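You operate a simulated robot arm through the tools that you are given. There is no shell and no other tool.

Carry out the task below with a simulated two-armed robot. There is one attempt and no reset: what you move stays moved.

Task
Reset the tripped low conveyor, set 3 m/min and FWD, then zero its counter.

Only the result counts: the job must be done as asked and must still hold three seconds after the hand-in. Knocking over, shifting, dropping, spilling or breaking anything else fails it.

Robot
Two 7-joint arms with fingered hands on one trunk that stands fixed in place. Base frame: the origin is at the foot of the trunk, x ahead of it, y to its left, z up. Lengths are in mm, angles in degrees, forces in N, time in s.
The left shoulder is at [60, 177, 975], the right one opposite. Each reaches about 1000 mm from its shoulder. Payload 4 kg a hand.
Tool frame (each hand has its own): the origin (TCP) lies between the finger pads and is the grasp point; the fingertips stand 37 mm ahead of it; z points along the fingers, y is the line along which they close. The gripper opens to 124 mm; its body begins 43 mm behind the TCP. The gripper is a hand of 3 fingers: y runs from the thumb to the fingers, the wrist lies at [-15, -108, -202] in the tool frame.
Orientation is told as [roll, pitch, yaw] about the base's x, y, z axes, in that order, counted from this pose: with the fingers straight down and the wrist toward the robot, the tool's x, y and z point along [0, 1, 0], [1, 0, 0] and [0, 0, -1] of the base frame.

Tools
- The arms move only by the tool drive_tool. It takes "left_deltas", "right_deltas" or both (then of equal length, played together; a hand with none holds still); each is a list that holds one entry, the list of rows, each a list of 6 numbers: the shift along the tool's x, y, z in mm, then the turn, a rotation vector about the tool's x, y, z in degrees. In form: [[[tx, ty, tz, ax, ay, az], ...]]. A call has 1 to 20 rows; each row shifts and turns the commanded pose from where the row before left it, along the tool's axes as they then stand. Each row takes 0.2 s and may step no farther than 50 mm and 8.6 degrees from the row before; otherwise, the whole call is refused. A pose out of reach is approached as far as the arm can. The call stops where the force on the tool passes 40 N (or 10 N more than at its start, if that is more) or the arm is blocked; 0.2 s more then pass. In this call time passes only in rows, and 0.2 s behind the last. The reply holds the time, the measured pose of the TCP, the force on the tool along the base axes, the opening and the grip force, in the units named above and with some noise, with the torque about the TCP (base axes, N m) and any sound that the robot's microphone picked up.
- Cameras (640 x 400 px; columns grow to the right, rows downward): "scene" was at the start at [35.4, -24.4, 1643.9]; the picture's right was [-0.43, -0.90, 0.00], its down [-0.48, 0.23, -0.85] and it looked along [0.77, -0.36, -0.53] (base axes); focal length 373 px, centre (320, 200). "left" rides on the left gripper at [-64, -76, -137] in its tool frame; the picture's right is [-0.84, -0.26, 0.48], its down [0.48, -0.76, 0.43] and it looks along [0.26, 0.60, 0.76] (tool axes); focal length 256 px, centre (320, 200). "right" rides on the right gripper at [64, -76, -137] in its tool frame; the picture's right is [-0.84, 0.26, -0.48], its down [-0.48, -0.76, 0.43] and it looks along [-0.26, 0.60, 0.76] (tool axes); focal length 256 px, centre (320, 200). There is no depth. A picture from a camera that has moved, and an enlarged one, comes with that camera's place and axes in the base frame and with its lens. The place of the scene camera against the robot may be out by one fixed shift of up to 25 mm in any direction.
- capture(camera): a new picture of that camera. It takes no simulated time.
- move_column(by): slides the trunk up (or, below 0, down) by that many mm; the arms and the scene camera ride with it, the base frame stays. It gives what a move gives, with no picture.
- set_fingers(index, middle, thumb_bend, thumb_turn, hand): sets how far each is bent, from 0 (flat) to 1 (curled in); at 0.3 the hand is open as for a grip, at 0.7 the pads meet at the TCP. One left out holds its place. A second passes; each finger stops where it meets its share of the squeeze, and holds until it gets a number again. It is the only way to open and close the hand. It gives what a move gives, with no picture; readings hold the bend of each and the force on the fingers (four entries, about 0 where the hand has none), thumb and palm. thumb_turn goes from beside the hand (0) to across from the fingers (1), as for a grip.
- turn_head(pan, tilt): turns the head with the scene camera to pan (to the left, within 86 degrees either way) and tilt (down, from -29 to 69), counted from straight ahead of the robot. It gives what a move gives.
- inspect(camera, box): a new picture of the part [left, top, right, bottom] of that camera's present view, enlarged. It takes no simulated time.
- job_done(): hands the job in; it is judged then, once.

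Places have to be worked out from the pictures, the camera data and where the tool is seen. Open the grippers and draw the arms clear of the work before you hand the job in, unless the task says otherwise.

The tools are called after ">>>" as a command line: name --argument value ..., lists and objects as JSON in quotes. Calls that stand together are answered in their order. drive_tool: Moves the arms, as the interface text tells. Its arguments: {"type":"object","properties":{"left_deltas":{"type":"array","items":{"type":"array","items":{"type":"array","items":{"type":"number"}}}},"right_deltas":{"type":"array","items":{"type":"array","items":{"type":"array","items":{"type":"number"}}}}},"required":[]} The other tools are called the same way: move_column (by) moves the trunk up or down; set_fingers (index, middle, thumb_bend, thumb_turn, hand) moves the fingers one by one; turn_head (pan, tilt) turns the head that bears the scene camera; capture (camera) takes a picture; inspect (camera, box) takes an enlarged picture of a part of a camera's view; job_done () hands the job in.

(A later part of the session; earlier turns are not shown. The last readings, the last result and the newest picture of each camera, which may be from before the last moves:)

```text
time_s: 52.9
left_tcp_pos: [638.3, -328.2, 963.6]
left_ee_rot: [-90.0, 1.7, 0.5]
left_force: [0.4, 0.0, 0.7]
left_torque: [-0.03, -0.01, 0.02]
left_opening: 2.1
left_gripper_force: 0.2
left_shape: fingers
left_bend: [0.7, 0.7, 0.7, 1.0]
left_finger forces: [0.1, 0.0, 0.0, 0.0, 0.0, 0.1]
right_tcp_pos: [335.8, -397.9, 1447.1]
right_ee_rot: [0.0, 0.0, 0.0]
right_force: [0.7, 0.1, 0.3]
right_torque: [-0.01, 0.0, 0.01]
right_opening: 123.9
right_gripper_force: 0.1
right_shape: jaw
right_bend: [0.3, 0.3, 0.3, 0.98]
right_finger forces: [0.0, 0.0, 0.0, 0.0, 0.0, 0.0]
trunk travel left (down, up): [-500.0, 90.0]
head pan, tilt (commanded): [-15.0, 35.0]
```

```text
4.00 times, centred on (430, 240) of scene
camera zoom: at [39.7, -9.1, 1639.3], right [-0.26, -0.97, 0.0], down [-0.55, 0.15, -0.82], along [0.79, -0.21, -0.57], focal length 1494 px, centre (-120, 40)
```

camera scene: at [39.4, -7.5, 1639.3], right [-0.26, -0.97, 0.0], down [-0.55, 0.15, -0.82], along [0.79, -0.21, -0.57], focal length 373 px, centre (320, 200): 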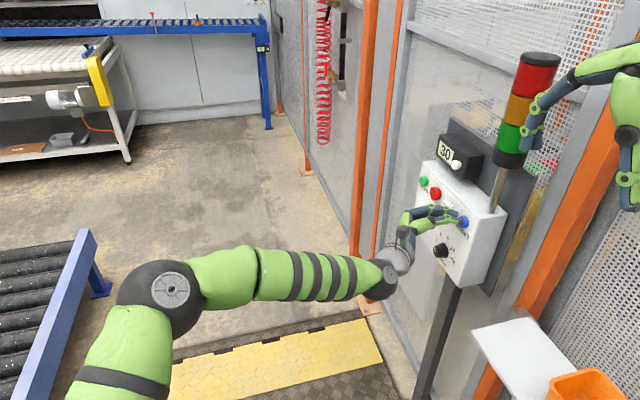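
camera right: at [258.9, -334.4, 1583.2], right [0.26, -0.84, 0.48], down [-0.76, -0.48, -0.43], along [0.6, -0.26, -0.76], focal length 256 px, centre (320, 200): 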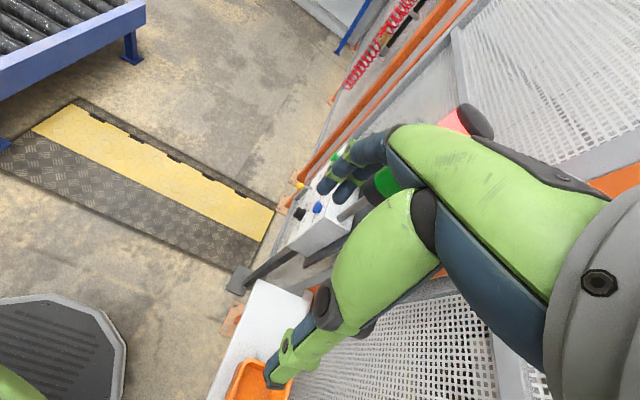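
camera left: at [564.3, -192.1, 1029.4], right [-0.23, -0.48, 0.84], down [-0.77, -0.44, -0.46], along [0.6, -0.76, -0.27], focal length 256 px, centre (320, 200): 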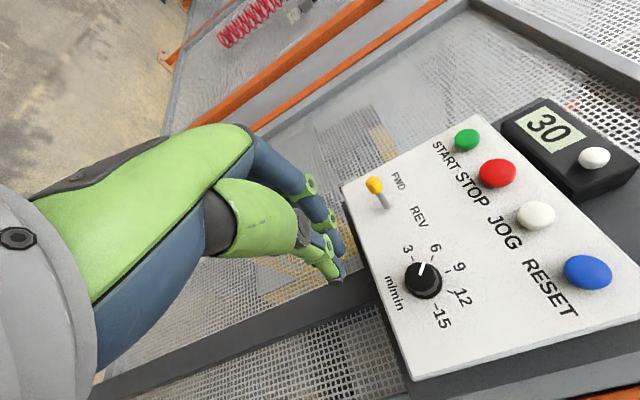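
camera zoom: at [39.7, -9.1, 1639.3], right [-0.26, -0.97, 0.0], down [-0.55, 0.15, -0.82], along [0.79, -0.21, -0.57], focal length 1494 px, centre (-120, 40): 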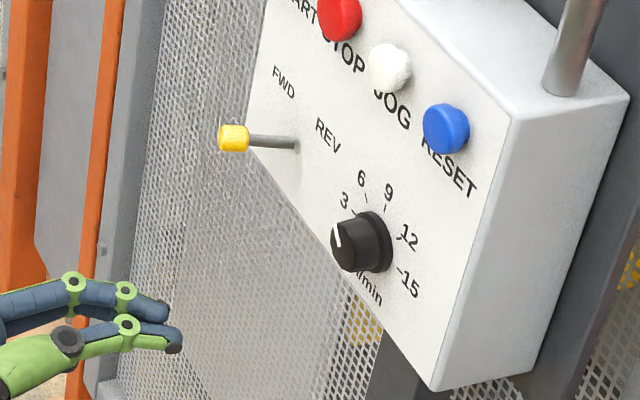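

The lever is now fully in FWD (tip at x≈750, mirror image of before). Next the knob: I move in front of it at a 40 mm stand-off, open the fingers to about 55 mm, and test that the hand can roll -45° about its axis there.

>>> drive_tool --left_deltas '[[[-23.5, -2.1, 26, 0, 0, 0], [-23.5, -2.1, 26, 0, 0, 0]]]'

>>> set_fingers --hand "left" --index 0.5 --middle 0.5 --thumb_bend 0.5 --thumb_turn 1.0

>>> drive_tool --left_deltas '[[[0, 0, 0, 0, 0, -7.5], [0, 0, 0, 0, 0, -7.5], [0, 0, 0, 0, 0, -7.5], [0, 0, 0, 0, 0, -7.5], [0, 0, 0, 0, 0, -7.5], [0, 0, 0, 0, 0, -7.5], [0, 0, 0, 0, 0, -7.5]]]'

>>> capture --camera "left"

>>> inspect --camera "scene" --box '[360, 190, 480, 300]'

```text
time_s: 53.5
left_tcp_pos: [636.7, -381.1, 1008.6]
left_ee_rot: [-90.0, 1.9, 0.6]
left_force: [-0.2, -0.3, 0.3]
left_torque: [-0.03, -0.02, 0.01]
left_opening: 1.9
left_gripper_force: 0.0
left_shape: fingers
left_bend: [0.7, 0.7, 0.7, 1.0]
left_finger forces: [0.1, 0.0, 0.0, 0.1, 0.0, 0.0]
right_tcp_pos: [335.8, -397.5, 1445.8]
right_ee_rot: [0.0, -0.1, 0.0]
right_force: [0.0, -0.4, -1.1]
right_torque: [0.01, -0.02, -0.01]
right_opening: 123.7
right_gripper_force: 0.1
right_shape: jaw
right_bend: [0.3, 0.3, 0.3, 0.98]
right_finger forces: [0.0, 0.0, 0.0, 0.0, 0.0, 0.0]
trunk travel left (down, up): [-500.0, 90.0]
head pan, tilt (commanded): [-15.0, 35.0]
```

```text
time_s: 54.5
left_tcp_pos: [636.8, -381.3, 1009.6]
left_ee_rot: [-90.0, 1.7, 0.5]
left_force: [0.6, -0.2, 0.2]
left_torque: [0.02, 0.01, 0.03]
left_opening: 61.7
left_gripper_force: 0.2
left_shape: fingers
left_bend: [0.5, 0.5, 0.5, 1.0]
left_finger forces: [0.1, 0.1, 0.1, 0.0, 0.0, 0.0]
right_tcp_pos: [336.6, -398.8, 1447.0]
right_ee_rot: [-0.1, 0.1, 0.0]
right_force: [0.1, 0.8, 0.6]
right_torque: [-0.02, 0.02, 0.01]
right_opening: 123.7
right_gripper_force: 0.1
right_shape: jaw
right_bend: [0.3, 0.3, 0.3, 0.98]
right_finger forces: [0.0, 0.0, 0.0, 0.0, 0.1, 0.0]
trunk travel left (down, up): [-500.0, 90.0]
head pan, tilt (commanded): [-15.0, 35.0]
```

```text
time_s: 56.1
left_tcp_pos: [636.2, -379.8, 1008.7]
left_ee_rot: [-89.9, 54.4, 0.6]
left_force: [-0.1, -0.6, -0.4]
left_torque: [0.0, 0.01, -0.02]
left_opening: 62.0
left_gripper_force: 0.1
left_shape: fingers
left_bend: [0.5, 0.5, 0.5, 1.0]
left_finger forces: [0.0, 0.1, 0.0, 0.0, 0.0, 0.0]
right_tcp_pos: [335.2, -397.5, 1447.2]
right_ee_rot: [0.1, 0.0, 0.0]
right_force: [1.1, 0.1, 0.2]
right_torque: [-0.02, 0.01, 0.02]
right_opening: 123.8
right_gripper_force: 0.0
right_shape: jaw
right_bend: [0.3, 0.3, 0.3, 0.98]
right_finger forces: [0.0, 0.0, 0.1, 0.1, 0.0, 0.0]
trunk travel left (down, up): [-500.0, 90.0]
head pan, tilt (commanded): [-15.0, 35.0]
```

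```text
taken
camera left: at [644.3, -243.2, 1108.7], right [0.54, -0.48, 0.7], down [-0.83, -0.44, 0.34], along [0.15, -0.76, -0.63], focal length 256 px, centre (320, 200)
```

left: 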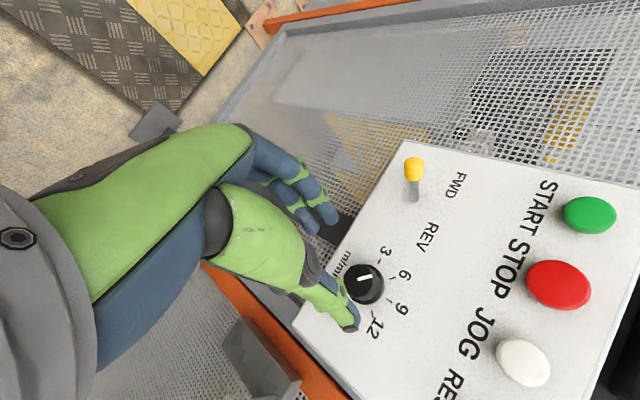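

```text
3.64 times, centred on (420, 245) of scene
camera zoom: at [39.2, -9.2, 1639.2], right [-0.26, -0.97, 0.0], down [-0.55, 0.15, -0.82], along [0.79, -0.21, -0.57], focal length 1358 px, centre (-44, 36)
```

zoom: 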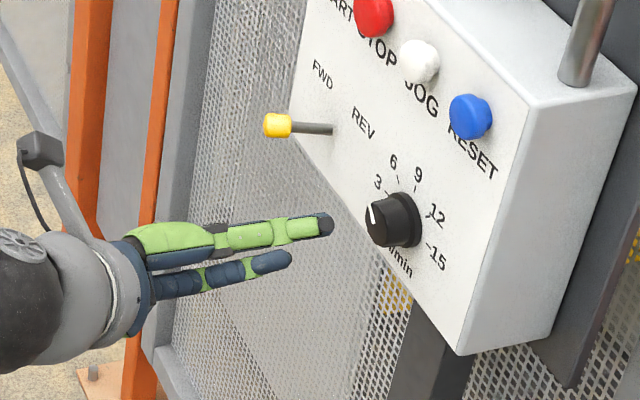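

The hand can roll 52° there without limits. This new viewpoint also lets me re-measure the knob, so I zoom in.

>>> inspect --camera "left" --box '[310, 230, 430, 350]'

```text
3.33 times, centred on (370, 290) of left
camera zoom: at [644.3, -243.2, 1108.7], right [0.54, -0.48, 0.7], down [-0.83, -0.44, 0.34], along [0.15, -0.76, -0.63], focal length 853 px, centre (153, -100)
```

zoom: 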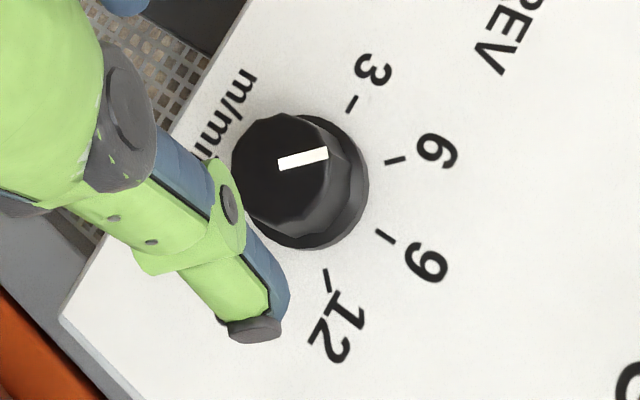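

Knob axis confirmed at x≈636, z≈1011.5. I roll back to the starting angle and align with the knob axis.

>>> drive_tool --left_deltas '[[[0, 0, 0, 0, 0, 7.5], [0, 0, 0, 0, 0, 7.5], [0, 0, 0, 0, 0, 7.5], [0, 0, 0, 0, 0, 7.5], [0, 0, 0, 0, 0, 7.5], [0, 0, 0, 0, 0, 7.5], [-2.5, 0, 0, 0, 0, 8.5], [0, 0, 15, 0, 0, 0]]]'

>>> inspect --camera "left" --box '[270, 180, 430, 320]'

>>> inspect --camera "scene" --box '[380, 190, 480, 290]'

```text
time_s: 57.9
left_tcp_pos: [637.3, -395.8, 1010.5]
left_ee_rot: [-90.1, 0.7, 0.5]
left_force: [0.2, 0.4, 0.2]
left_torque: [0.03, -0.01, -0.02]
left_opening: 62.2
left_gripper_force: 0.0
left_shape: fingers
left_bend: [0.5, 0.5, 0.5, 1.0]
left_finger forces: [0.0, 0.0, 0.0, 0.1, 0.1, 0.0]
right_tcp_pos: [334.5, -397.5, 1447.0]
right_ee_rot: [0.0, 0.0, 0.0]
right_force: [-0.6, 0.2, -0.1]
right_torque: [0.0, 0.01, 0.0]
right_opening: 123.5
right_gripper_force: 0.1
right_shape: jaw
right_bend: [0.3, 0.3, 0.3, 0.98]
right_finger forces: [0.0, 0.1, 0.0, 0.0, 0.0, 0.0]
trunk travel left (down, up): [-500.0, 90.0]
head pan, tilt (commanded): [-15.0, 35.0]
```

```text
2.86 times, centred on (350, 250) of left
camera zoom: at [561.7, -259.5, 1077.0], right [-0.24, -0.48, 0.84], down [-0.76, -0.44, -0.47], along [0.6, -0.76, -0.26], focal length 731 px, centre (234, 57)
```

zoom: 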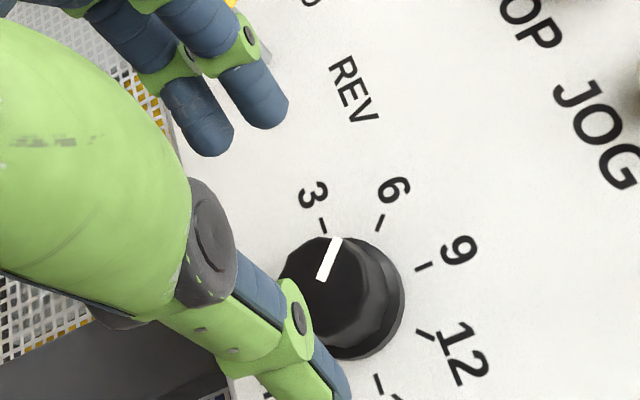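

```text
4.00 times, centred on (430, 240) of scene
camera zoom: at [39.5, -9.4, 1639.2], right [-0.26, -0.97, 0.0], down [-0.55, 0.15, -0.82], along [0.79, -0.21, -0.57], focal length 1494 px, centre (-120, 40)
```

zoom: 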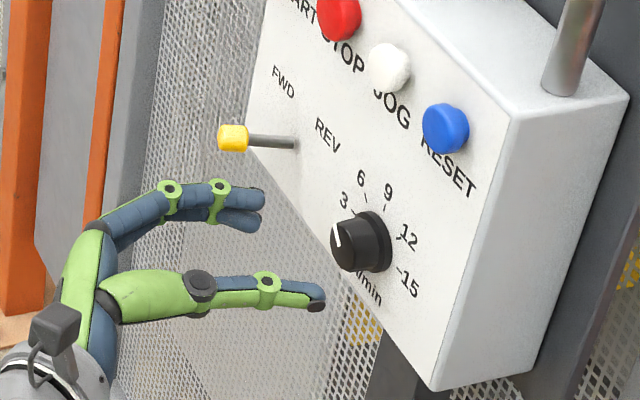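

The thumb protrudes ~41 mm and the fingers ~31 mm ahead of the TCP, straddling the knob. I advance in stages to y≈-445.

>>> drive_tool --left_deltas '[[[0, 0, 15, 0, 0, 0], [-1, -1, 15, 0, 0, 0], [0, 0, 8, 0, 0, 0], [0, 0, 5, 0, 0, 0], [0, 0, 5, 0, 0, 0]]]'

>>> inspect --camera "left" --box '[250, 180, 430, 320]'

>>> inspect --camera "scene" --box '[390, 200, 470, 280]'

```text
time_s: 59.1
left_tcp_pos: [637.7, -442.8, 1013.1]
left_ee_rot: [-90.0, 0.8, 0.5]
left_force: [-0.2, 0.8, 0.2]
left_torque: [0.01, 0.0, 0.02]
left_opening: 62.0
left_gripper_force: 0.1
left_shape: fingers
left_bend: [0.5, 0.5, 0.5, 1.0]
left_finger forces: [0.0, 0.1, 0.0, 0.0, 0.0, 0.1]
right_tcp_pos: [334.5, -398.3, 1446.1]
right_ee_rot: [0.0, 0.0, 0.0]
right_force: [0.0, -0.4, -0.1]
right_torque: [0.0, -0.02, 0.03]
right_opening: 123.9
right_gripper_force: 0.0
right_shape: jaw
right_bend: [0.3, 0.3, 0.3, 0.98]
right_finger forces: [0.1, 0.0, 0.0, 0.1, 0.0, 0.0]
trunk travel left (down, up): [-500.0, 90.0]
head pan, tilt (commanded): [-15.0, 35.0]
```

```text
2.86 times, centred on (340, 250) of left
camera zoom: at [561.5, -307.0, 1078.1], right [-0.24, -0.48, 0.84], down [-0.76, -0.44, -0.47], along [0.6, -0.76, -0.26], focal length 731 px, centre (263, 57)
```

zoom: 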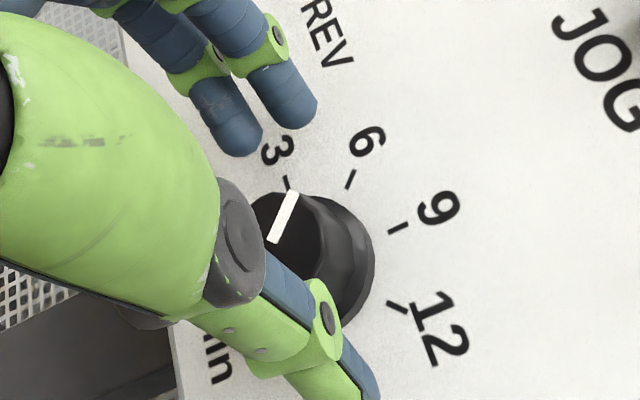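

```text
5.00 times, centred on (430, 240) of scene
camera zoom: at [39.5, -9.1, 1639.2], right [-0.26, -0.97, 0.0], down [-0.55, 0.15, -0.82], along [0.79, -0.21, -0.57], focal length 1867 px, centre (-230, 0)
```

zoom: 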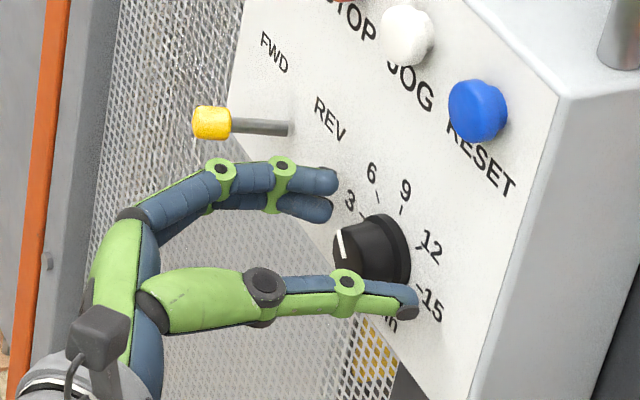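

The hand straddles the knob nicely. I go 3 mm deeper and close the fingers on it.

>>> drive_tool --left_deltas '[[[1, -1, 3, 0, 0, 0]]]'

>>> set_fingers --hand "left" --index 0.7 --middle 0.7 --thumb_bend 0.7

>>> inspect --camera "left" --box '[250, 180, 430, 320]'

>>> inspect --camera "scene" --box '[390, 200, 470, 280]'

```text
time_s: 59.5
left_tcp_pos: [635.5, -445.3, 1011.1]
left_ee_rot: [-89.9, 0.8, 0.5]
left_force: [0.0, -0.5, -0.2]
left_torque: [0.02, 0.01, 0.01]
left_opening: 62.1
left_gripper_force: 0.1
left_shape: fingers
left_bend: [0.5, 0.5, 0.5, 1.0]
left_finger forces: [0.0, 0.1, 0.2, 0.1, 0.1, 0.0]
right_tcp_pos: [334.4, -397.8, 1446.4]
right_ee_rot: [0.0, 0.0, -0.1]
right_force: [0.0, 0.3, 0.7]
right_torque: [-0.02, 0.01, -0.02]
right_opening: 124.0
right_gripper_force: 0.1
right_shape: jaw
right_bend: [0.3, 0.3, 0.3, 0.98]
right_finger forces: [0.0, 0.0, 0.0, 0.0, 0.1, 0.0]
trunk travel left (down, up): [-500.0, 90.0]
head pan, tilt (commanded): [-15.0, 35.0]
```

```text
time_s: 60.5
left_tcp_pos: [635.3, -446.0, 1012.4]
left_ee_rot: [-90.0, 0.7, 0.5]
left_force: [-3.1, 2.8, -0.7]
left_torque: [0.08, 0.04, 0.06]
left_opening: 24.5
left_gripper_force: 16.1
left_shape: fingers
left_bend: [0.65, 0.63, 0.63, 1.0]
left_finger forces: [4.8, 10.6, 0.0, 0.0, 17.0, 0.0]
right_tcp_pos: [335.3, -398.8, 1446.1]
right_ee_rot: [0.0, 0.0, 0.0]
right_force: [1.0, 1.4, 0.0]
right_torque: [0.0, 0.0, -0.01]
right_opening: 123.8
right_gripper_force: 0.1
right_shape: jaw
right_bend: [0.3, 0.3, 0.3, 0.98]
right_finger forces: [0.0, 0.0, 0.0, 0.0, 0.1, 0.1]
trunk travel left (down, up): [-500.0, 90.0]
head pan, tilt (commanded): [-15.0, 35.0]
```

```text
2.86 times, centred on (340, 250) of left
camera zoom: at [560.2, -309.6, 1077.0], right [-0.24, -0.48, 0.84], down [-0.76, -0.44, -0.47], along [0.6, -0.76, -0.26], focal length 731 px, centre (263, 57)
```

zoom: 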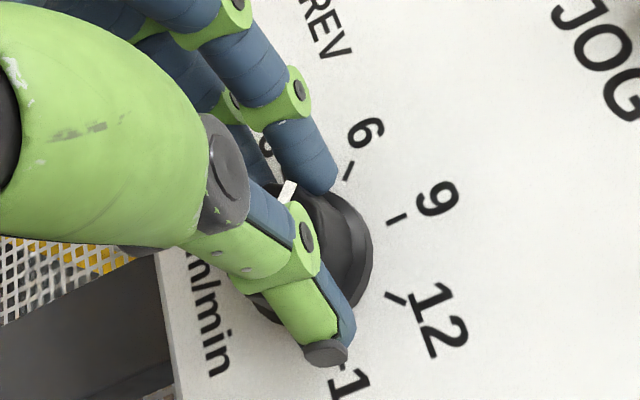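

```text
5.00 times, centred on (430, 240) of scene
camera zoom: at [39.3, -8.6, 1639.2], right [-0.26, -0.97, 0.0], down [-0.55, 0.15, -0.82], along [0.79, -0.21, -0.57], focal length 1867 px, centre (-230, 0)
```

zoom: 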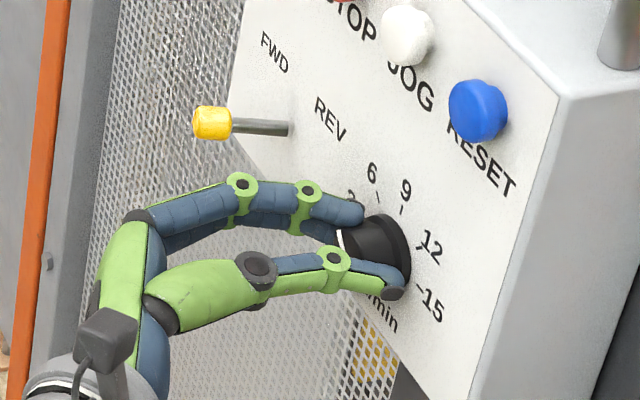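

The knob is gripped with 16 N. I rotate -15° first and check that the pointer follows.

>>> drive_tool --left_deltas '[[[0, 0, 0, 0, 0, -5], [0, 0, 0, 0, 0, -5], [0, 0, 0, 0, 0, -5]]]'

>>> inspect --camera "left" --box '[250, 180, 430, 320]'

>>> inspect --camera "scene" --box '[390, 200, 470, 280]'

```text
time_s: 61.3
left_tcp_pos: [636.0, -446.4, 1011.4]
left_ee_rot: [-90.0, 15.8, 0.6]
left_force: [-1.0, 2.7, -0.4]
left_torque: [0.13, 0.02, 0.16]
left_opening: 23.9
left_gripper_force: 16.7
left_shape: fingers
left_bend: [0.65, 0.63, 0.64, 1.0]
left_finger forces: [5.0, 12.1, 0.0, 0.0, 15.5, 0.0]
right_tcp_pos: [334.3, -397.8, 1447.0]
right_ee_rot: [0.0, 0.1, 0.1]
right_force: [0.3, 0.5, 0.7]
right_torque: [0.03, 0.01, 0.0]
right_opening: 123.8
right_gripper_force: 0.0
right_shape: jaw
right_bend: [0.3, 0.3, 0.3, 0.98]
right_finger forces: [0.0, 0.0, 0.1, 0.1, 0.0, 0.1]
trunk travel left (down, up): [-500.0, 90.0]
head pan, tilt (commanded): [-15.0, 35.0]
```

```text
2.86 times, centred on (340, 250) of left
camera zoom: at [580.1, -309.3, 1094.2], right [-0.01, -0.48, 0.88], down [-0.86, -0.44, -0.26], along [0.51, -0.76, -0.41], focal length 731 px, centre (263, 57)
```

zoom: 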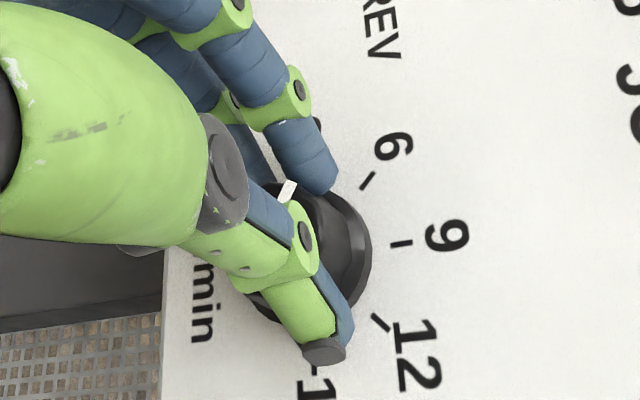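

```text
5.00 times, centred on (430, 240) of scene
camera zoom: at [39.6, -8.8, 1639.2], right [-0.26, -0.97, 0.0], down [-0.55, 0.15, -0.82], along [0.79, -0.21, -0.57], focal length 1867 px, centre (-230, 0)
```

zoom: 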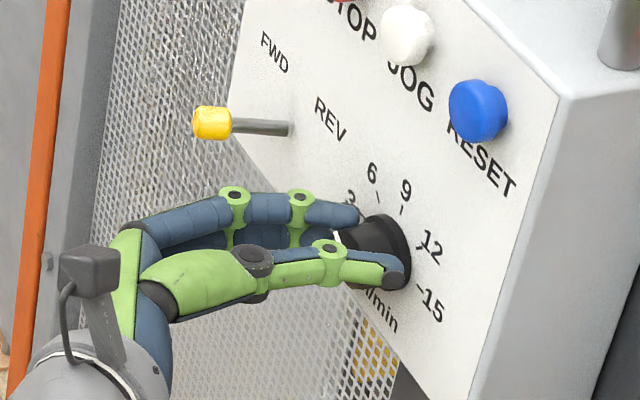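

The pointer moves together with the hand. I continue the remaining 30°.

>>> drive_tool --left_deltas '[[[0, 0, 0, 0, 0, -6], [0, 0, 0, 0, 0, -6], [0, 0, 0, 0, 0, -6], [0, 0, 0, 0, 0, -6], [0, 0, 0, 0, 0, -6]]]'

>>> inspect --camera "left" --box '[250, 180, 430, 320]'

>>> inspect --camera "scene" --box '[390, 200, 470, 280]'

```text
time_s: 62.5
left_tcp_pos: [636.6, -445.2, 1011.7]
left_ee_rot: [-89.9, 45.8, 0.6]
left_force: [5.4, 3.3, -0.8]
left_torque: [0.21, -0.03, 0.31]
left_opening: 23.6
left_gripper_force: 17.5
left_shape: fingers
left_bend: [0.65, 0.62, 0.64, 1.0]
left_finger forces: [7.7, 13.2, 0.0, 0.0, 13.6, 0.0]
right_tcp_pos: [336.5, -397.7, 1446.6]
right_ee_rot: [-0.1, 0.0, 0.0]
right_force: [0.0, -0.1, 0.1]
right_torque: [0.0, 0.01, -0.02]
right_opening: 123.5
right_gripper_force: 0.1
right_shape: jaw
right_bend: [0.3, 0.3, 0.3, 0.98]
right_finger forces: [0.0, 0.1, 0.0, 0.0, 0.0, 0.0]
trunk travel left (down, up): [-500.0, 90.0]
head pan, tilt (commanded): [-15.0, 35.0]
```

```text
2.86 times, centred on (340, 250) of left
camera zoom: at [629.0, -308.6, 1110.6], right [0.43, -0.48, 0.77], down [-0.87, -0.44, 0.21], along [0.24, -0.76, -0.61], focal length 731 px, centre (263, 57)
```

zoom: 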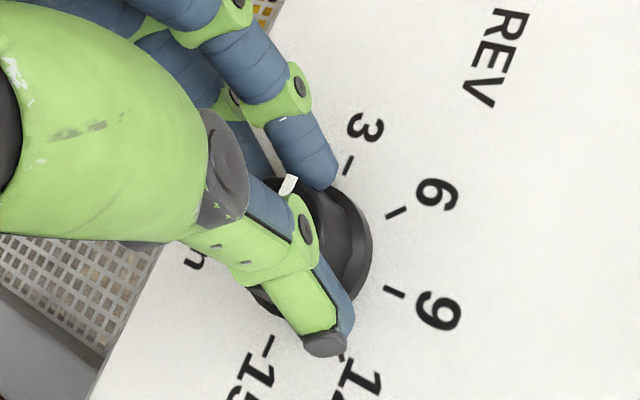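

```text
5.00 times, centred on (430, 240) of scene
camera zoom: at [40.3, -8.7, 1639.2], right [-0.26, -0.97, 0.0], down [-0.55, 0.15, -0.82], along [0.79, -0.21, -0.57], focal length 1867 px, centre (-230, 0)
```

zoom: 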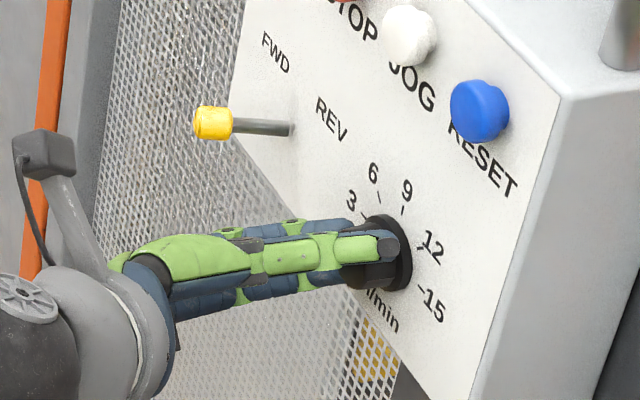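

The pointer now sits at the 3 tick relative to the earlier 6-tick view. I open the fingers, back off straight, and check the pointer.

>>> set_fingers --hand "left" --index 0.5 --middle 0.5 --thumb_bend 0.5

>>> drive_tool --left_deltas '[[[0, 0, -15, 0, 0, 0], [0, 0, -30, 0, 0, 0], [0, 0, -30, 0, 0, 0]]]'

>>> inspect --camera "left" --box '[310, 230, 430, 350]'

>>> inspect --camera "scene" --box '[410, 215, 470, 275]'

```text
time_s: 63.5
left_tcp_pos: [634.4, -445.3, 1010.9]
left_ee_rot: [-90.0, 45.8, 0.5]
left_force: [-0.7, 0.0, -0.6]
left_torque: [-0.01, 0.01, -0.01]
left_opening: 61.9
left_gripper_force: 0.0
left_shape: fingers
left_bend: [0.5, 0.5, 0.5, 1.0]
left_finger forces: [0.0, 0.1, 0.0, 0.1, 0.1, 0.0]
right_tcp_pos: [335.6, -398.1, 1446.7]
right_ee_rot: [0.1, 0.1, 0.0]
right_force: [0.1, 0.1, -0.2]
right_torque: [0.0, 0.0, 0.02]
right_opening: 123.7
right_gripper_force: 0.1
right_shape: jaw
right_bend: [0.3, 0.3, 0.3, 0.98]
right_finger forces: [0.1, 0.0, 0.1, 0.1, 0.0, 0.1]
trunk travel left (down, up): [-500.0, 90.0]
head pan, tilt (commanded): [-15.0, 35.0]
```

```text
time_s: 64.3
left_tcp_pos: [634.1, -370.9, 1013.4]
left_ee_rot: [-90.0, 45.8, 0.4]
left_force: [0.0, 0.1, 0.4]
left_torque: [0.02, 0.01, -0.02]
left_opening: 61.9
left_gripper_force: 0.0
left_shape: fingers
left_bend: [0.5, 0.5, 0.5, 1.0]
left_finger forces: [0.1, 0.1, 0.0, 0.1, 0.0, 0.0]
right_tcp_pos: [335.9, -396.6, 1446.6]
right_ee_rot: [0.0, -0.1, -0.1]
right_force: [0.3, 0.7, -0.1]
right_torque: [-0.02, -0.01, -0.03]
right_opening: 123.7
right_gripper_force: 0.1
right_shape: jaw
right_bend: [0.3, 0.3, 0.3, 0.98]
right_finger forces: [0.1, 0.0, 0.1, 0.0, 0.1, 0.1]
trunk travel left (down, up): [-500.0, 90.0]
head pan, tilt (commanded): [-15.0, 35.0]
```

```text
3.33 times, centred on (370, 290) of left
camera zoom: at [626.6, -233.9, 1111.4], right [0.42, -0.48, 0.77], down [-0.87, -0.44, 0.21], along [0.24, -0.76, -0.61], focal length 853 px, centre (153, -100)
```

zoom: 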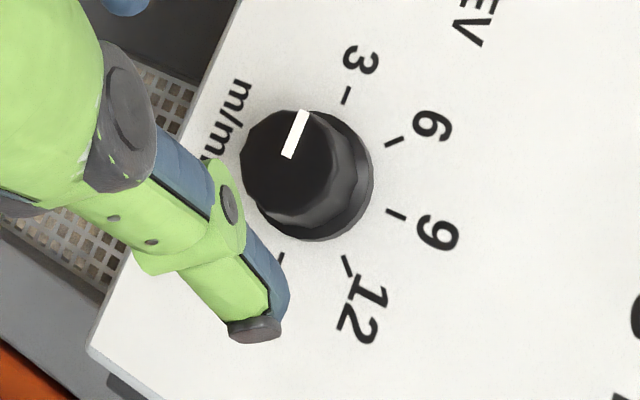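

```text
6.67 times, centred on (440, 245) of scene
camera zoom: at [39.7, -8.2, 1639.3], right [-0.26, -0.97, 0.0], down [-0.55, 0.15, -0.82], along [0.79, -0.21, -0.57], focal length 2490 px, centre (-480, -100)
```

zoom: 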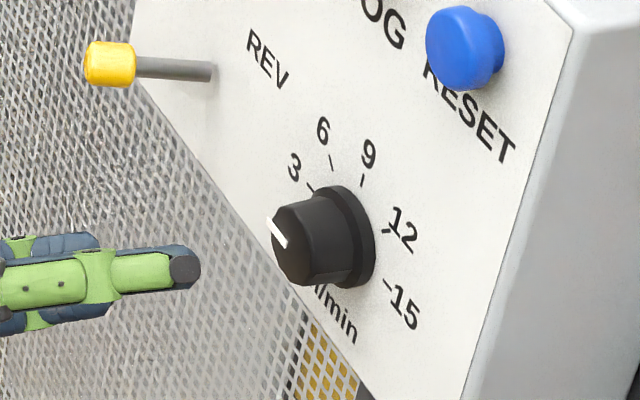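

Pointer is at or very near 3. I zoom tighter to verify the angle more precisely.

>>> inspect --camera "left" --box '[340, 245, 400, 305]'

>>> inspect --camera "scene" --box '[425, 225, 460, 265]'

```text
6.67 times, centred on (370, 275) of left
camera zoom: at [626.6, -233.9, 1111.4], right [0.42, -0.48, 0.77], down [-0.87, -0.44, 0.21], along [0.24, -0.76, -0.61], focal length 1707 px, centre (-13, -300)
```

zoom: 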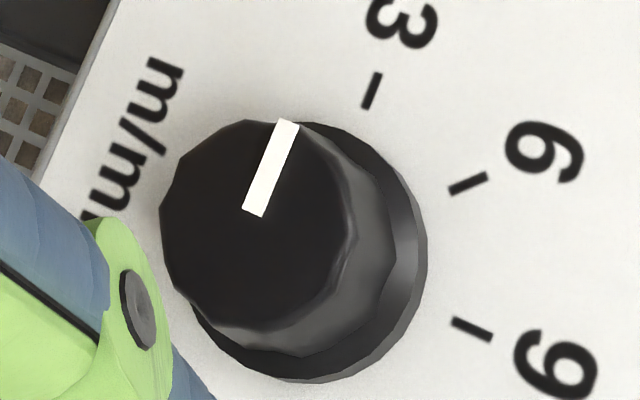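

```text
10.00 times, centred on (442, 245) of scene
camera zoom: at [39.7, -8.2, 1639.3], right [-0.26, -0.97, 0.0], down [-0.55, 0.15, -0.82], along [0.79, -0.21, -0.57], focal length 3734 px, centre (-905, -250)
```

zoom: 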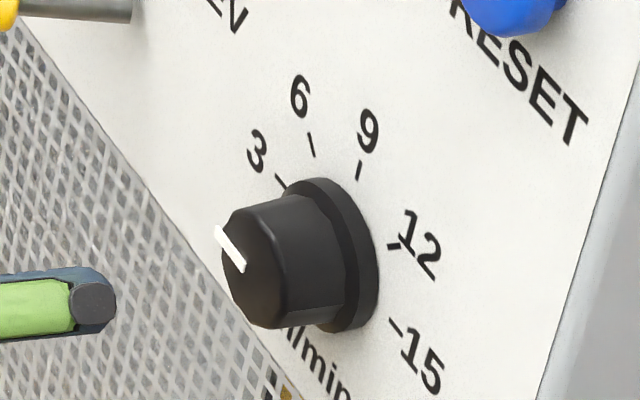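

Pointer and the "3" tick are parallel within about 2°, so the speed is set to 3 m/min. Now I roll back to level, close the fingers into the pressing tip and rise in front of the counter button.

>>> drive_tool --left_deltas '[[[0, 0, -5, 0, 0, 7.6], [0, 0, -5, 0, 0, 7.6], [0, 0, -5, 0, 0, 7.6], [0, 0, 0, 0, 0, 7.6], [0, 0, 0, 0, 0, 7.6], [0, 0, 0, 0, 0, 7.6]]]'

>>> set_fingers --hand "left" --index 0.7 --middle 0.7 --thumb_bend 0.7

>>> drive_tool --left_deltas '[[[-40, 13, 0, 0, 0, 0], [-40, 13, 0, 0, 0, 0], [-40, 13, 0, 0, 0, 0], [-40, 13, 0, 0, 0, 0], [-40, 13, 0, 0, 0, 0]]]'

>>> capture --camera "left"

>>> capture --camera "scene"

```text
time_s: 65.7
left_tcp_pos: [634.4, -355.3, 1011.2]
left_ee_rot: [-90.0, 0.1, 0.4]
left_force: [-0.3, -0.6, 0.7]
left_torque: [0.04, 0.01, 0.0]
left_opening: 62.1
left_gripper_force: 0.0
left_shape: fingers
left_bend: [0.5, 0.5, 0.5, 1.0]
left_finger forces: [0.1, 0.0, 0.0, 0.1, 0.0, 0.1]
right_tcp_pos: [335.4, -396.2, 1447.2]
right_ee_rot: [0.0, -0.1, 0.0]
right_force: [-0.2, -0.1, 0.9]
right_torque: [0.02, 0.03, 0.03]
right_opening: 123.6
right_gripper_force: 0.1
right_shape: jaw
right_bend: [0.3, 0.3, 0.3, 0.98]
right_finger forces: [0.1, 0.0, 0.0, 0.0, 0.0, 0.0]
trunk travel left (down, up): [-500.0, 90.0]
head pan, tilt (commanded): [-15.0, 35.0]
```

```text
time_s: 66.7
left_tcp_pos: [633.8, -356.3, 1009.9]
left_ee_rot: [-90.0, 0.2, 0.5]
left_force: [-0.4, -0.5, -0.4]
left_torque: [0.0, 0.01, -0.01]
left_opening: 2.1
left_gripper_force: 0.0
left_shape: fingers
left_bend: [0.7, 0.7, 0.7, 1.0]
left_finger forces: [0.0, 0.1, 0.0, 0.0, 0.0, 0.0]
right_tcp_pos: [336.0, -396.5, 1445.3]
right_ee_rot: [-0.1, 0.1, 0.0]
right_force: [-0.5, 0.0, 0.3]
right_torque: [0.01, 0.01, 0.03]
right_opening: 123.5
right_gripper_force: 0.0
right_shape: jaw
right_bend: [0.3, 0.3, 0.3, 0.98]
right_finger forces: [0.0, 0.1, 0.0, 0.0, 0.0, 0.0]
trunk travel left (down, up): [-500.0, 90.0]
head pan, tilt (commanded): [-15.0, 35.0]
```

```text
time_s: 67.9
left_tcp_pos: [699.9, -356.9, 1210.3]
left_ee_rot: [-90.0, 0.1, 0.6]
left_force: [0.4, 0.0, -0.2]
left_torque: [-0.03, 0.01, -0.02]
left_opening: 1.8
left_gripper_force: 0.0
left_shape: fingers
left_bend: [0.7, 0.7, 0.7, 1.0]
left_finger forces: [0.0, 0.1, 0.0, 0.0, 0.1, 0.0]
right_tcp_pos: [335.7, -397.7, 1446.5]
right_ee_rot: [0.0, 0.0, 0.0]
right_force: [-0.3, 0.0, 0.4]
right_torque: [0.01, 0.0, -0.02]
right_opening: 123.7
right_gripper_force: 0.2
right_shape: jaw
right_bend: [0.3, 0.3, 0.3, 0.98]
right_finger forces: [0.0, 0.0, 0.0, 0.0, 0.0, 0.1]
trunk travel left (down, up): [-500.0, 90.0]
head pan, tilt (commanded): [-15.0, 35.0]
```

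```text
taken
camera left: at [623.7, -220.5, 1276.3], right [-0.25, -0.49, 0.84], down [-0.76, -0.44, -0.48], along [0.6, -0.76, -0.26], focal length 256 px, centre (320, 200)
```

left: 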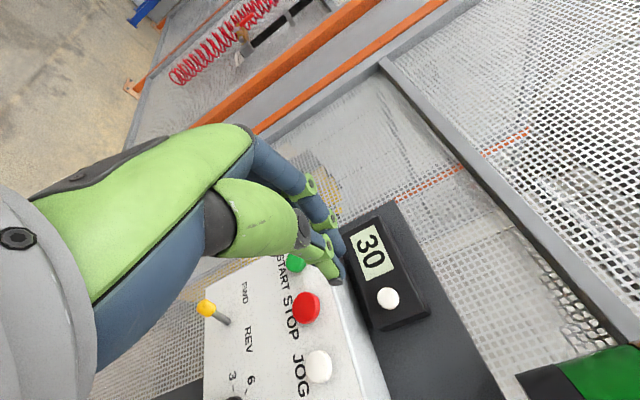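

```text
taken
camera scene: at [39.1, -9.0, 1639.2], right [-0.26, -0.97, 0.0], down [-0.55, 0.15, -0.82], along [0.79, -0.21, -0.57], focal length 373 px, centre (320, 200)
```

scene: 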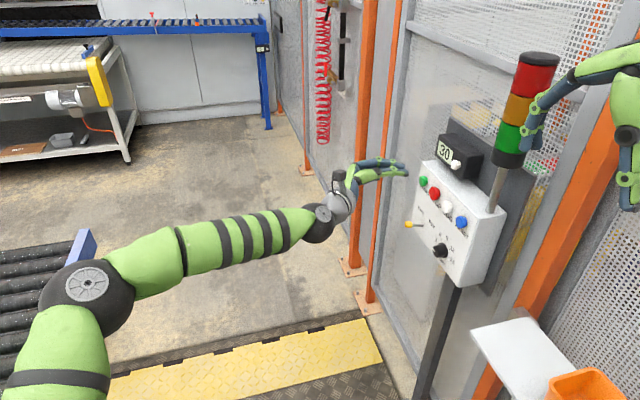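

The counter button re-measures at [691.5,-512,1216], matching. I tuck the index and middle so only the thumb protrudes, then approach to ~20 mm short of contact.

>>> set_fingers --hand "left" --index 1.0 --middle 1.0 --thumb_bend 0.7

>>> drive_tool --left_deltas '[[[-3, 0, 30, 0, 0, 0], [-3, 0, 30, 0, 0, 0], [0, 0, 30, 0, 0, 0]]]'

>>> inspect --camera "left" --box '[260, 190, 440, 330]'

>>> inspect --camera "scene" --box '[390, 110, 500, 210]'

```text
time_s: 68.9
left_tcp_pos: [700.3, -356.9, 1211.4]
left_ee_rot: [-90.1, 0.2, 0.4]
left_force: [0.3, -0.1, 0.0]
left_torque: [-0.06, -0.03, -0.03]
left_opening: 1.2
left_gripper_force: 0.1
left_shape: fingers
left_bend: [0.73, 0.99, 0.68, 1.0]
left_finger forces: [0.0, 0.0, 0.2, 0.1, 0.0, 0.0]
right_tcp_pos: [335.3, -398.0, 1446.6]
right_ee_rot: [-0.1, 0.1, 0.0]
right_force: [-1.1, -0.7, -0.7]
right_torque: [-0.03, 0.01, 0.02]
right_opening: 123.7
right_gripper_force: 0.1
right_shape: jaw
right_bend: [0.3, 0.3, 0.3, 0.98]
right_finger forces: [0.0, 0.1, 0.0, 0.1, 0.0, 0.0]
trunk travel left (down, up): [-500.0, 90.0]
head pan, tilt (commanded): [-15.0, 35.0]
```

```text
time_s: 69.7
left_tcp_pos: [700.9, -446.9, 1215.9]
left_ee_rot: [-89.9, 0.1, 0.6]
left_force: [0.0, 0.0, 0.1]
left_torque: [0.0, -0.03, -0.02]
left_opening: 1.5
left_gripper_force: 0.1
left_shape: fingers
left_bend: [0.73, 0.99, 0.68, 1.0]
left_finger forces: [0.1, 0.0, 0.1, 0.0, 0.0, 0.0]
right_tcp_pos: [335.7, -398.6, 1445.5]
right_ee_rot: [0.0, 0.0, 0.1]
right_force: [-0.2, 0.3, 0.4]
right_torque: [0.03, 0.01, -0.04]
right_opening: 123.8
right_gripper_force: 0.1
right_shape: jaw
right_bend: [0.3, 0.3, 0.3, 0.98]
right_finger forces: [0.0, 0.0, 0.1, 0.1, 0.0, 0.0]
trunk travel left (down, up): [-500.0, 90.0]
head pan, tilt (commanded): [-15.0, 35.0]
```

```text
2.86 times, centred on (350, 260) of left
camera zoom: at [624.8, -310.2, 1281.8], right [-0.25, -0.49, 0.84], down [-0.76, -0.44, -0.48], along [0.6, -0.75, -0.26], focal length 731 px, centre (234, 29)
```

zoom: 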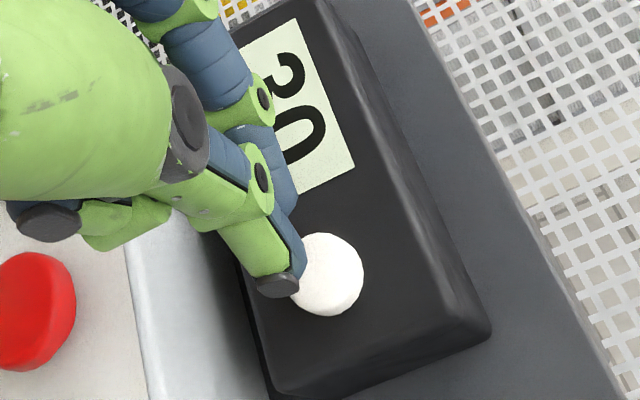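

```text
4.00 times, centred on (445, 160) of scene
camera zoom: at [39.4, -9.9, 1639.2], right [-0.26, -0.97, 0.0], down [-0.55, 0.15, -0.82], along [0.79, -0.21, -0.57], focal length 1494 px, centre (-180, 360)
```

zoom: 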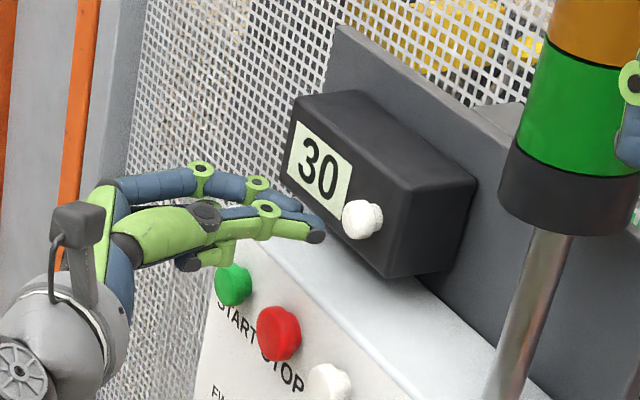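

The thumb would land a little toward -x of the button centre, so I shift 5 mm in +x and advance 20 mm, then re-check.

>>> drive_tool --left_deltas '[[[0, 5, 10, 0, 0, 0], [0, 0, 8, 0, 0, 0]]]'

>>> inspect --camera "left" --box '[260, 190, 440, 330]'

>>> inspect --camera "scene" --box '[400, 120, 490, 200]'

```text
time_s: 70.3
left_tcp_pos: [706.2, -464.4, 1218.4]
left_ee_rot: [-90.0, 0.1, 0.5]
left_force: [-0.1, 0.4, -0.1]
left_torque: [0.02, 0.0, 0.01]
left_opening: 0.9
left_gripper_force: 0.1
left_shape: fingers
left_bend: [0.73, 0.99, 0.68, 1.0]
left_finger forces: [0.0, 0.0, 0.1, 0.1, 0.1, 0.0]
right_tcp_pos: [335.6, -398.1, 1447.5]
right_ee_rot: [0.0, 0.1, 0.0]
right_force: [0.0, -0.3, 1.0]
right_torque: [-0.01, 0.02, -0.01]
right_opening: 123.9
right_gripper_force: 0.2
right_shape: jaw
right_bend: [0.3, 0.3, 0.3, 0.98]
right_finger forces: [0.0, 0.0, 0.0, 0.0, 0.0, 0.1]
trunk travel left (down, up): [-500.0, 90.0]
head pan, tilt (commanded): [-15.0, 35.0]
```

```text
2.86 times, centred on (350, 260) of left
camera zoom: at [630.4, -327.3, 1282.4], right [-0.25, -0.49, 0.84], down [-0.76, -0.44, -0.48], along [0.6, -0.76, -0.26], focal length 731 px, centre (234, 29)
```

zoom: 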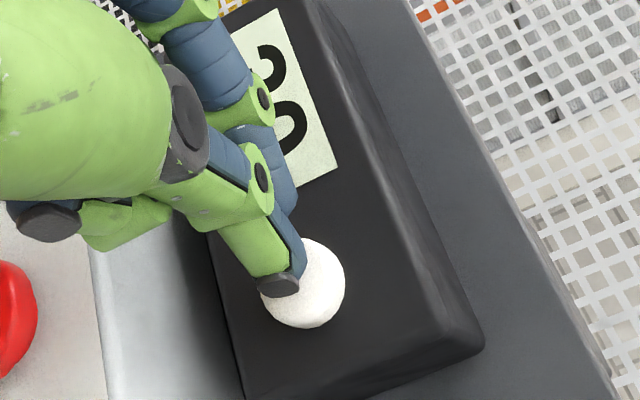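

```text
5.00 times, centred on (445, 160) of scene
camera zoom: at [39.5, -8.9, 1639.3], right [-0.26, -0.97, 0.0], down [-0.55, 0.15, -0.82], along [0.79, -0.21, -0.57], focal length 1867 px, centre (-305, 400)
```

zoom: 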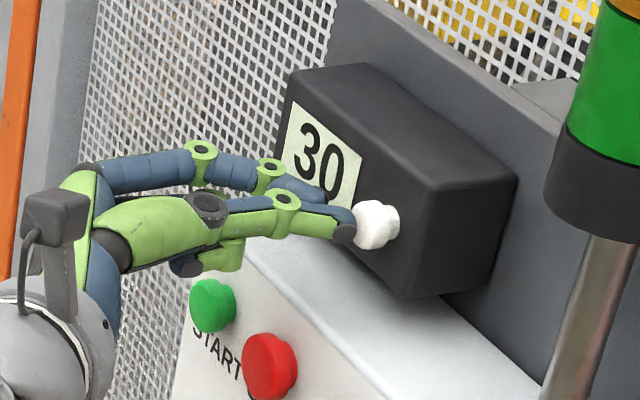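

The thumb tip is centred just in front of the counter button. I creep in 3 mm steps.

>>> drive_tool --left_deltas '[[[0, 0, 3, 0, 0, 0], [0, 0, 3, 0, 0, 0], [0, 0, 3, 0, 0, 0]]]'

>>> inspect --camera "scene" --box '[400, 120, 490, 200]'

```text
time_s: 71.1
left_tcp_pos: [706.7, -471.2, 1217.1]
left_ee_rot: [-90.0, 0.2, 0.5]
left_force: [0.1, 5.0, -0.9]
left_torque: [-0.04, 0.04, -0.07]
left_opening: 1.3
left_gripper_force: 0.1
left_shape: fingers
left_bend: [0.73, 0.99, 0.68, 1.0]
left_finger forces: [0.0, 0.1, 0.0, 0.0, 0.0, 0.0]
right_tcp_pos: [336.5, -395.8, 1446.0]
right_ee_rot: [0.0, -0.1, 0.1]
right_force: [-0.6, 0.2, 0.2]
right_torque: [-0.01, -0.02, -0.01]
right_opening: 123.6
right_gripper_force: 0.0
right_shape: jaw
right_bend: [0.3, 0.3, 0.3, 0.98]
right_finger forces: [0.1, 0.0, 0.0, 0.1, 0.1, 0.0]
trunk travel left (down, up): [-500.0, 90.0]
head pan, tilt (commanded): [-15.0, 35.0]
heard: click
```

```text
5.00 times, centred on (445, 160) of scene
camera zoom: at [39.6, -8.1, 1639.3], right [-0.26, -0.97, 0.0], down [-0.55, 0.15, -0.82], along [0.79, -0.21, -0.57], focal length 1867 px, centre (-305, 400)
```

zoom: 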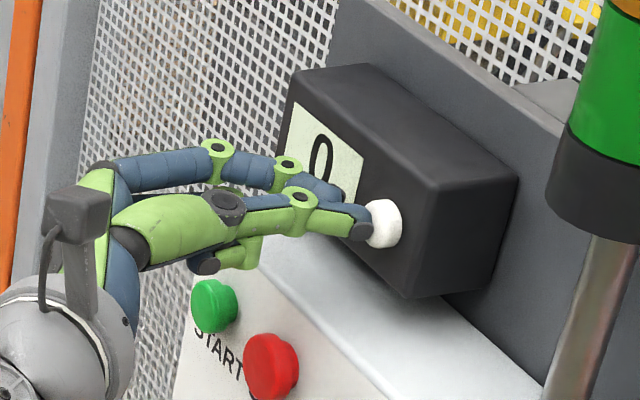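

Click heard and the counter reads 0. I back straight off and draw the arm clear.

>>> drive_tool --left_deltas '[[[0, 0, -15, 0, 0, 0], [0, 0, -30, 0, 0, 0], [0, 0, -40, 0, 0, 0], [0, 0, -40, 0, 0, 0], [0, -20, -40, 0, 0, 0]]]'

>>> capture --camera "scene"

>>> inspect --camera "scene" --box '[400, 120, 520, 290]'

>>> capture --camera "left"

```text
time_s: 72.3
left_tcp_pos: [683.8, -307.2, 1217.6]
left_ee_rot: [-90.0, 0.1, 0.4]
left_force: [0.2, 0.1, 0.8]
left_torque: [0.0, 0.0, -0.05]
left_opening: 1.1
left_gripper_force: 0.1
left_shape: fingers
left_bend: [0.73, 0.99, 0.68, 1.0]
left_finger forces: [0.0, 0.1, 0.0, 0.1, 0.0, 0.0]
right_tcp_pos: [334.9, -396.4, 1447.1]
right_ee_rot: [0.1, 0.0, -0.1]
right_force: [-0.2, -0.5, -0.6]
right_torque: [0.01, 0.0, 0.03]
right_opening: 123.7
right_gripper_force: 0.0
right_shape: jaw
right_bend: [0.3, 0.3, 0.3, 0.98]
right_finger forces: [0.0, 0.1, 0.0, 0.0, 0.0, 0.0]
trunk travel left (down, up): [-500.0, 90.0]
head pan, tilt (commanded): [-15.0, 35.0]
```

```text
taken
camera scene: at [39.1, -7.8, 1639.3], right [-0.26, -0.97, 0.0], down [-0.55, 0.15, -0.82], along [0.79, -0.21, -0.57], focal length 373 px, centre (320, 200)
```

scene: 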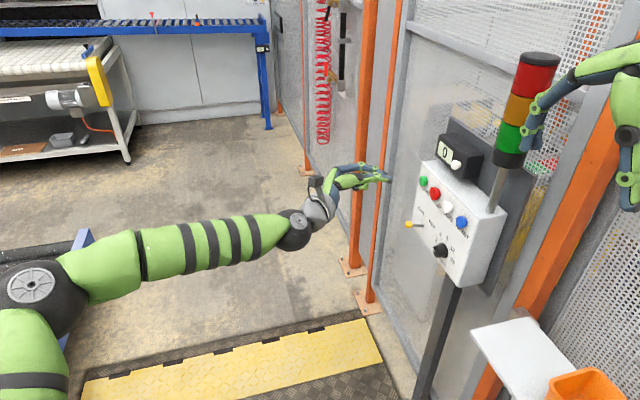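

```text
2.35 times, centred on (460, 205) of scene
camera zoom: at [39.1, -7.8, 1639.3], right [-0.26, -0.97, 0.0], down [-0.55, 0.15, -0.82], along [0.79, -0.21, -0.57], focal length 879 px, centre (-9, 188)
```

zoom: 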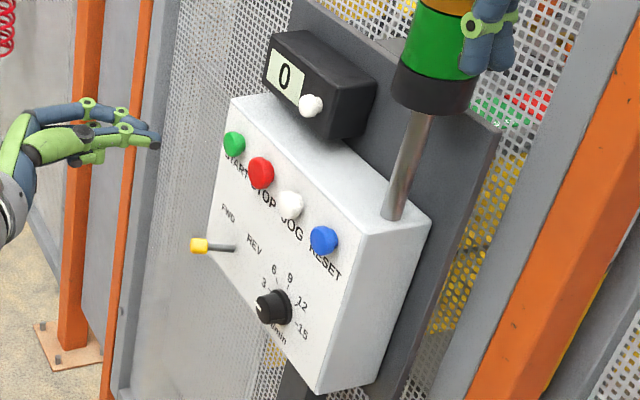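

```text
taken
camera left: at [608.3, -171.3, 1281.3], right [-0.25, -0.48, 0.84], down [-0.76, -0.44, -0.48], along [0.6, -0.76, -0.26], focal length 256 px, centre (320, 200)
```

left: 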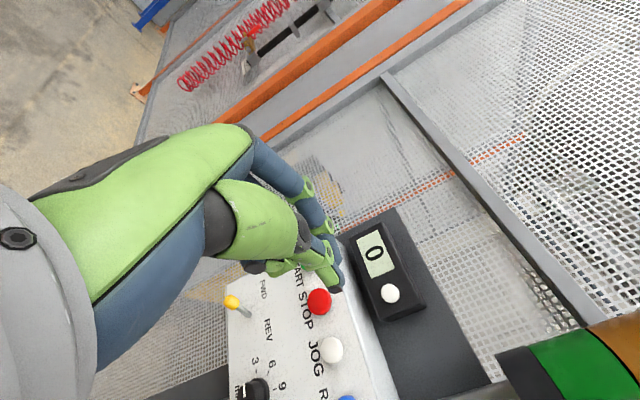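

All states look right. I open the hand and drop to the lower viewpoint once more for a final careful check of the knob and lever.

>>> set_fingers --hand "left" --index 0.3 --middle 0.3 --thumb_bend 0.3 --thumb_turn 1.0

>>> drive_tool --left_deltas '[[[0, -15, -40, 0, 0, 0], [40, -15, -10, 0, 0, 0], [40, -15, 0, 0, 0, 0], [40, -10, 0, 0, 0, 0], [40, -10, 0, 0, 0, 0], [40, -10, 0, 0, 0, 0], [40, 0, 0, 0, 0, 0]]]'

>>> capture --camera "left"

>>> inspect --camera "left" --box '[330, 120, 480, 290]'

```text
time_s: 73.3
left_tcp_pos: [686.5, -308.8, 1216.5]
left_ee_rot: [-89.9, 0.3, 0.5]
left_force: [-0.6, 1.0, 0.0]
left_torque: [-0.03, -0.02, 0.0]
left_opening: 123.3
left_gripper_force: 0.1
left_shape: fingers
left_bend: [0.3, 0.3, 0.3, 0.98]
left_finger forces: [0.1, 0.0, 0.0, 0.0, 0.0, 0.1]
right_tcp_pos: [336.3, -397.1, 1446.4]
right_ee_rot: [0.0, 0.0, 0.0]
right_force: [-0.8, -0.2, 0.9]
right_torque: [0.03, 0.03, 0.01]
right_opening: 123.5
right_gripper_force: 0.0
right_shape: jaw
right_bend: [0.3, 0.3, 0.3, 0.98]
right_finger forces: [0.1, 0.0, 0.1, 0.0, 0.0, 0.1]
trunk travel left (down, up): [-500.0, 90.0]
head pan, tilt (commanded): [-15.0, 35.0]
```

```text
time_s: 74.9
left_tcp_pos: [609.9, -259.8, 975.4]
left_ee_rot: [-90.1, 0.2, 0.5]
left_force: [-0.7, 0.5, 0.4]
left_torque: [0.0, 0.01, 0.01]
left_opening: 123.1
left_gripper_force: 0.0
left_shape: fingers
left_bend: [0.3, 0.3, 0.3, 0.98]
left_finger forces: [0.0, 0.0, 0.0, 0.1, 0.1, 0.0]
right_tcp_pos: [336.1, -397.4, 1446.0]
right_ee_rot: [0.0, -0.1, -0.1]
right_force: [-0.2, 0.5, -0.2]
right_torque: [0.03, -0.01, 0.01]
right_opening: 123.5
right_gripper_force: 0.1
right_shape: jaw
right_bend: [0.3, 0.3, 0.3, 0.98]
right_finger forces: [0.1, 0.1, 0.0, 0.1, 0.0, 0.0]
trunk travel left (down, up): [-500.0, 90.0]
head pan, tilt (commanded): [-15.0, 35.0]
```

```text
taken
camera left: at [533.3, -123.3, 1041.2], right [-0.25, -0.48, 0.84], down [-0.76, -0.44, -0.48], along [0.6, -0.76, -0.26], focal length 256 px, centre (320, 200)
```

left: 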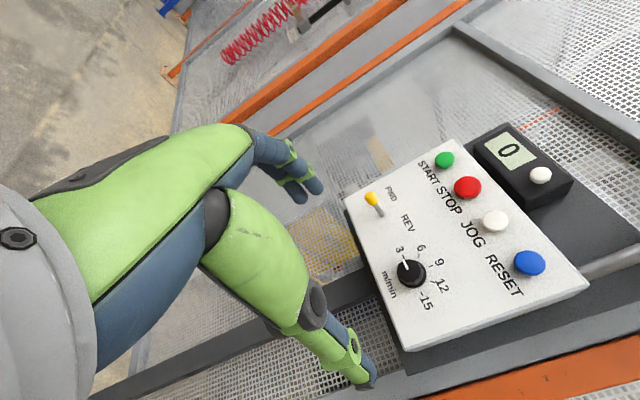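

```text
2.35 times, centred on (405, 205) of left
camera zoom: at [533.3, -123.3, 1041.2], right [-0.25, -0.48, 0.84], down [-0.76, -0.44, -0.48], along [0.6, -0.76, -0.26], focal length 602 px, centre (120, 188)
```

zoom: 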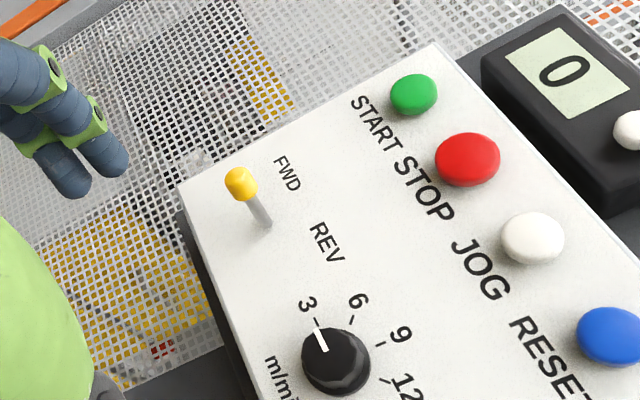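

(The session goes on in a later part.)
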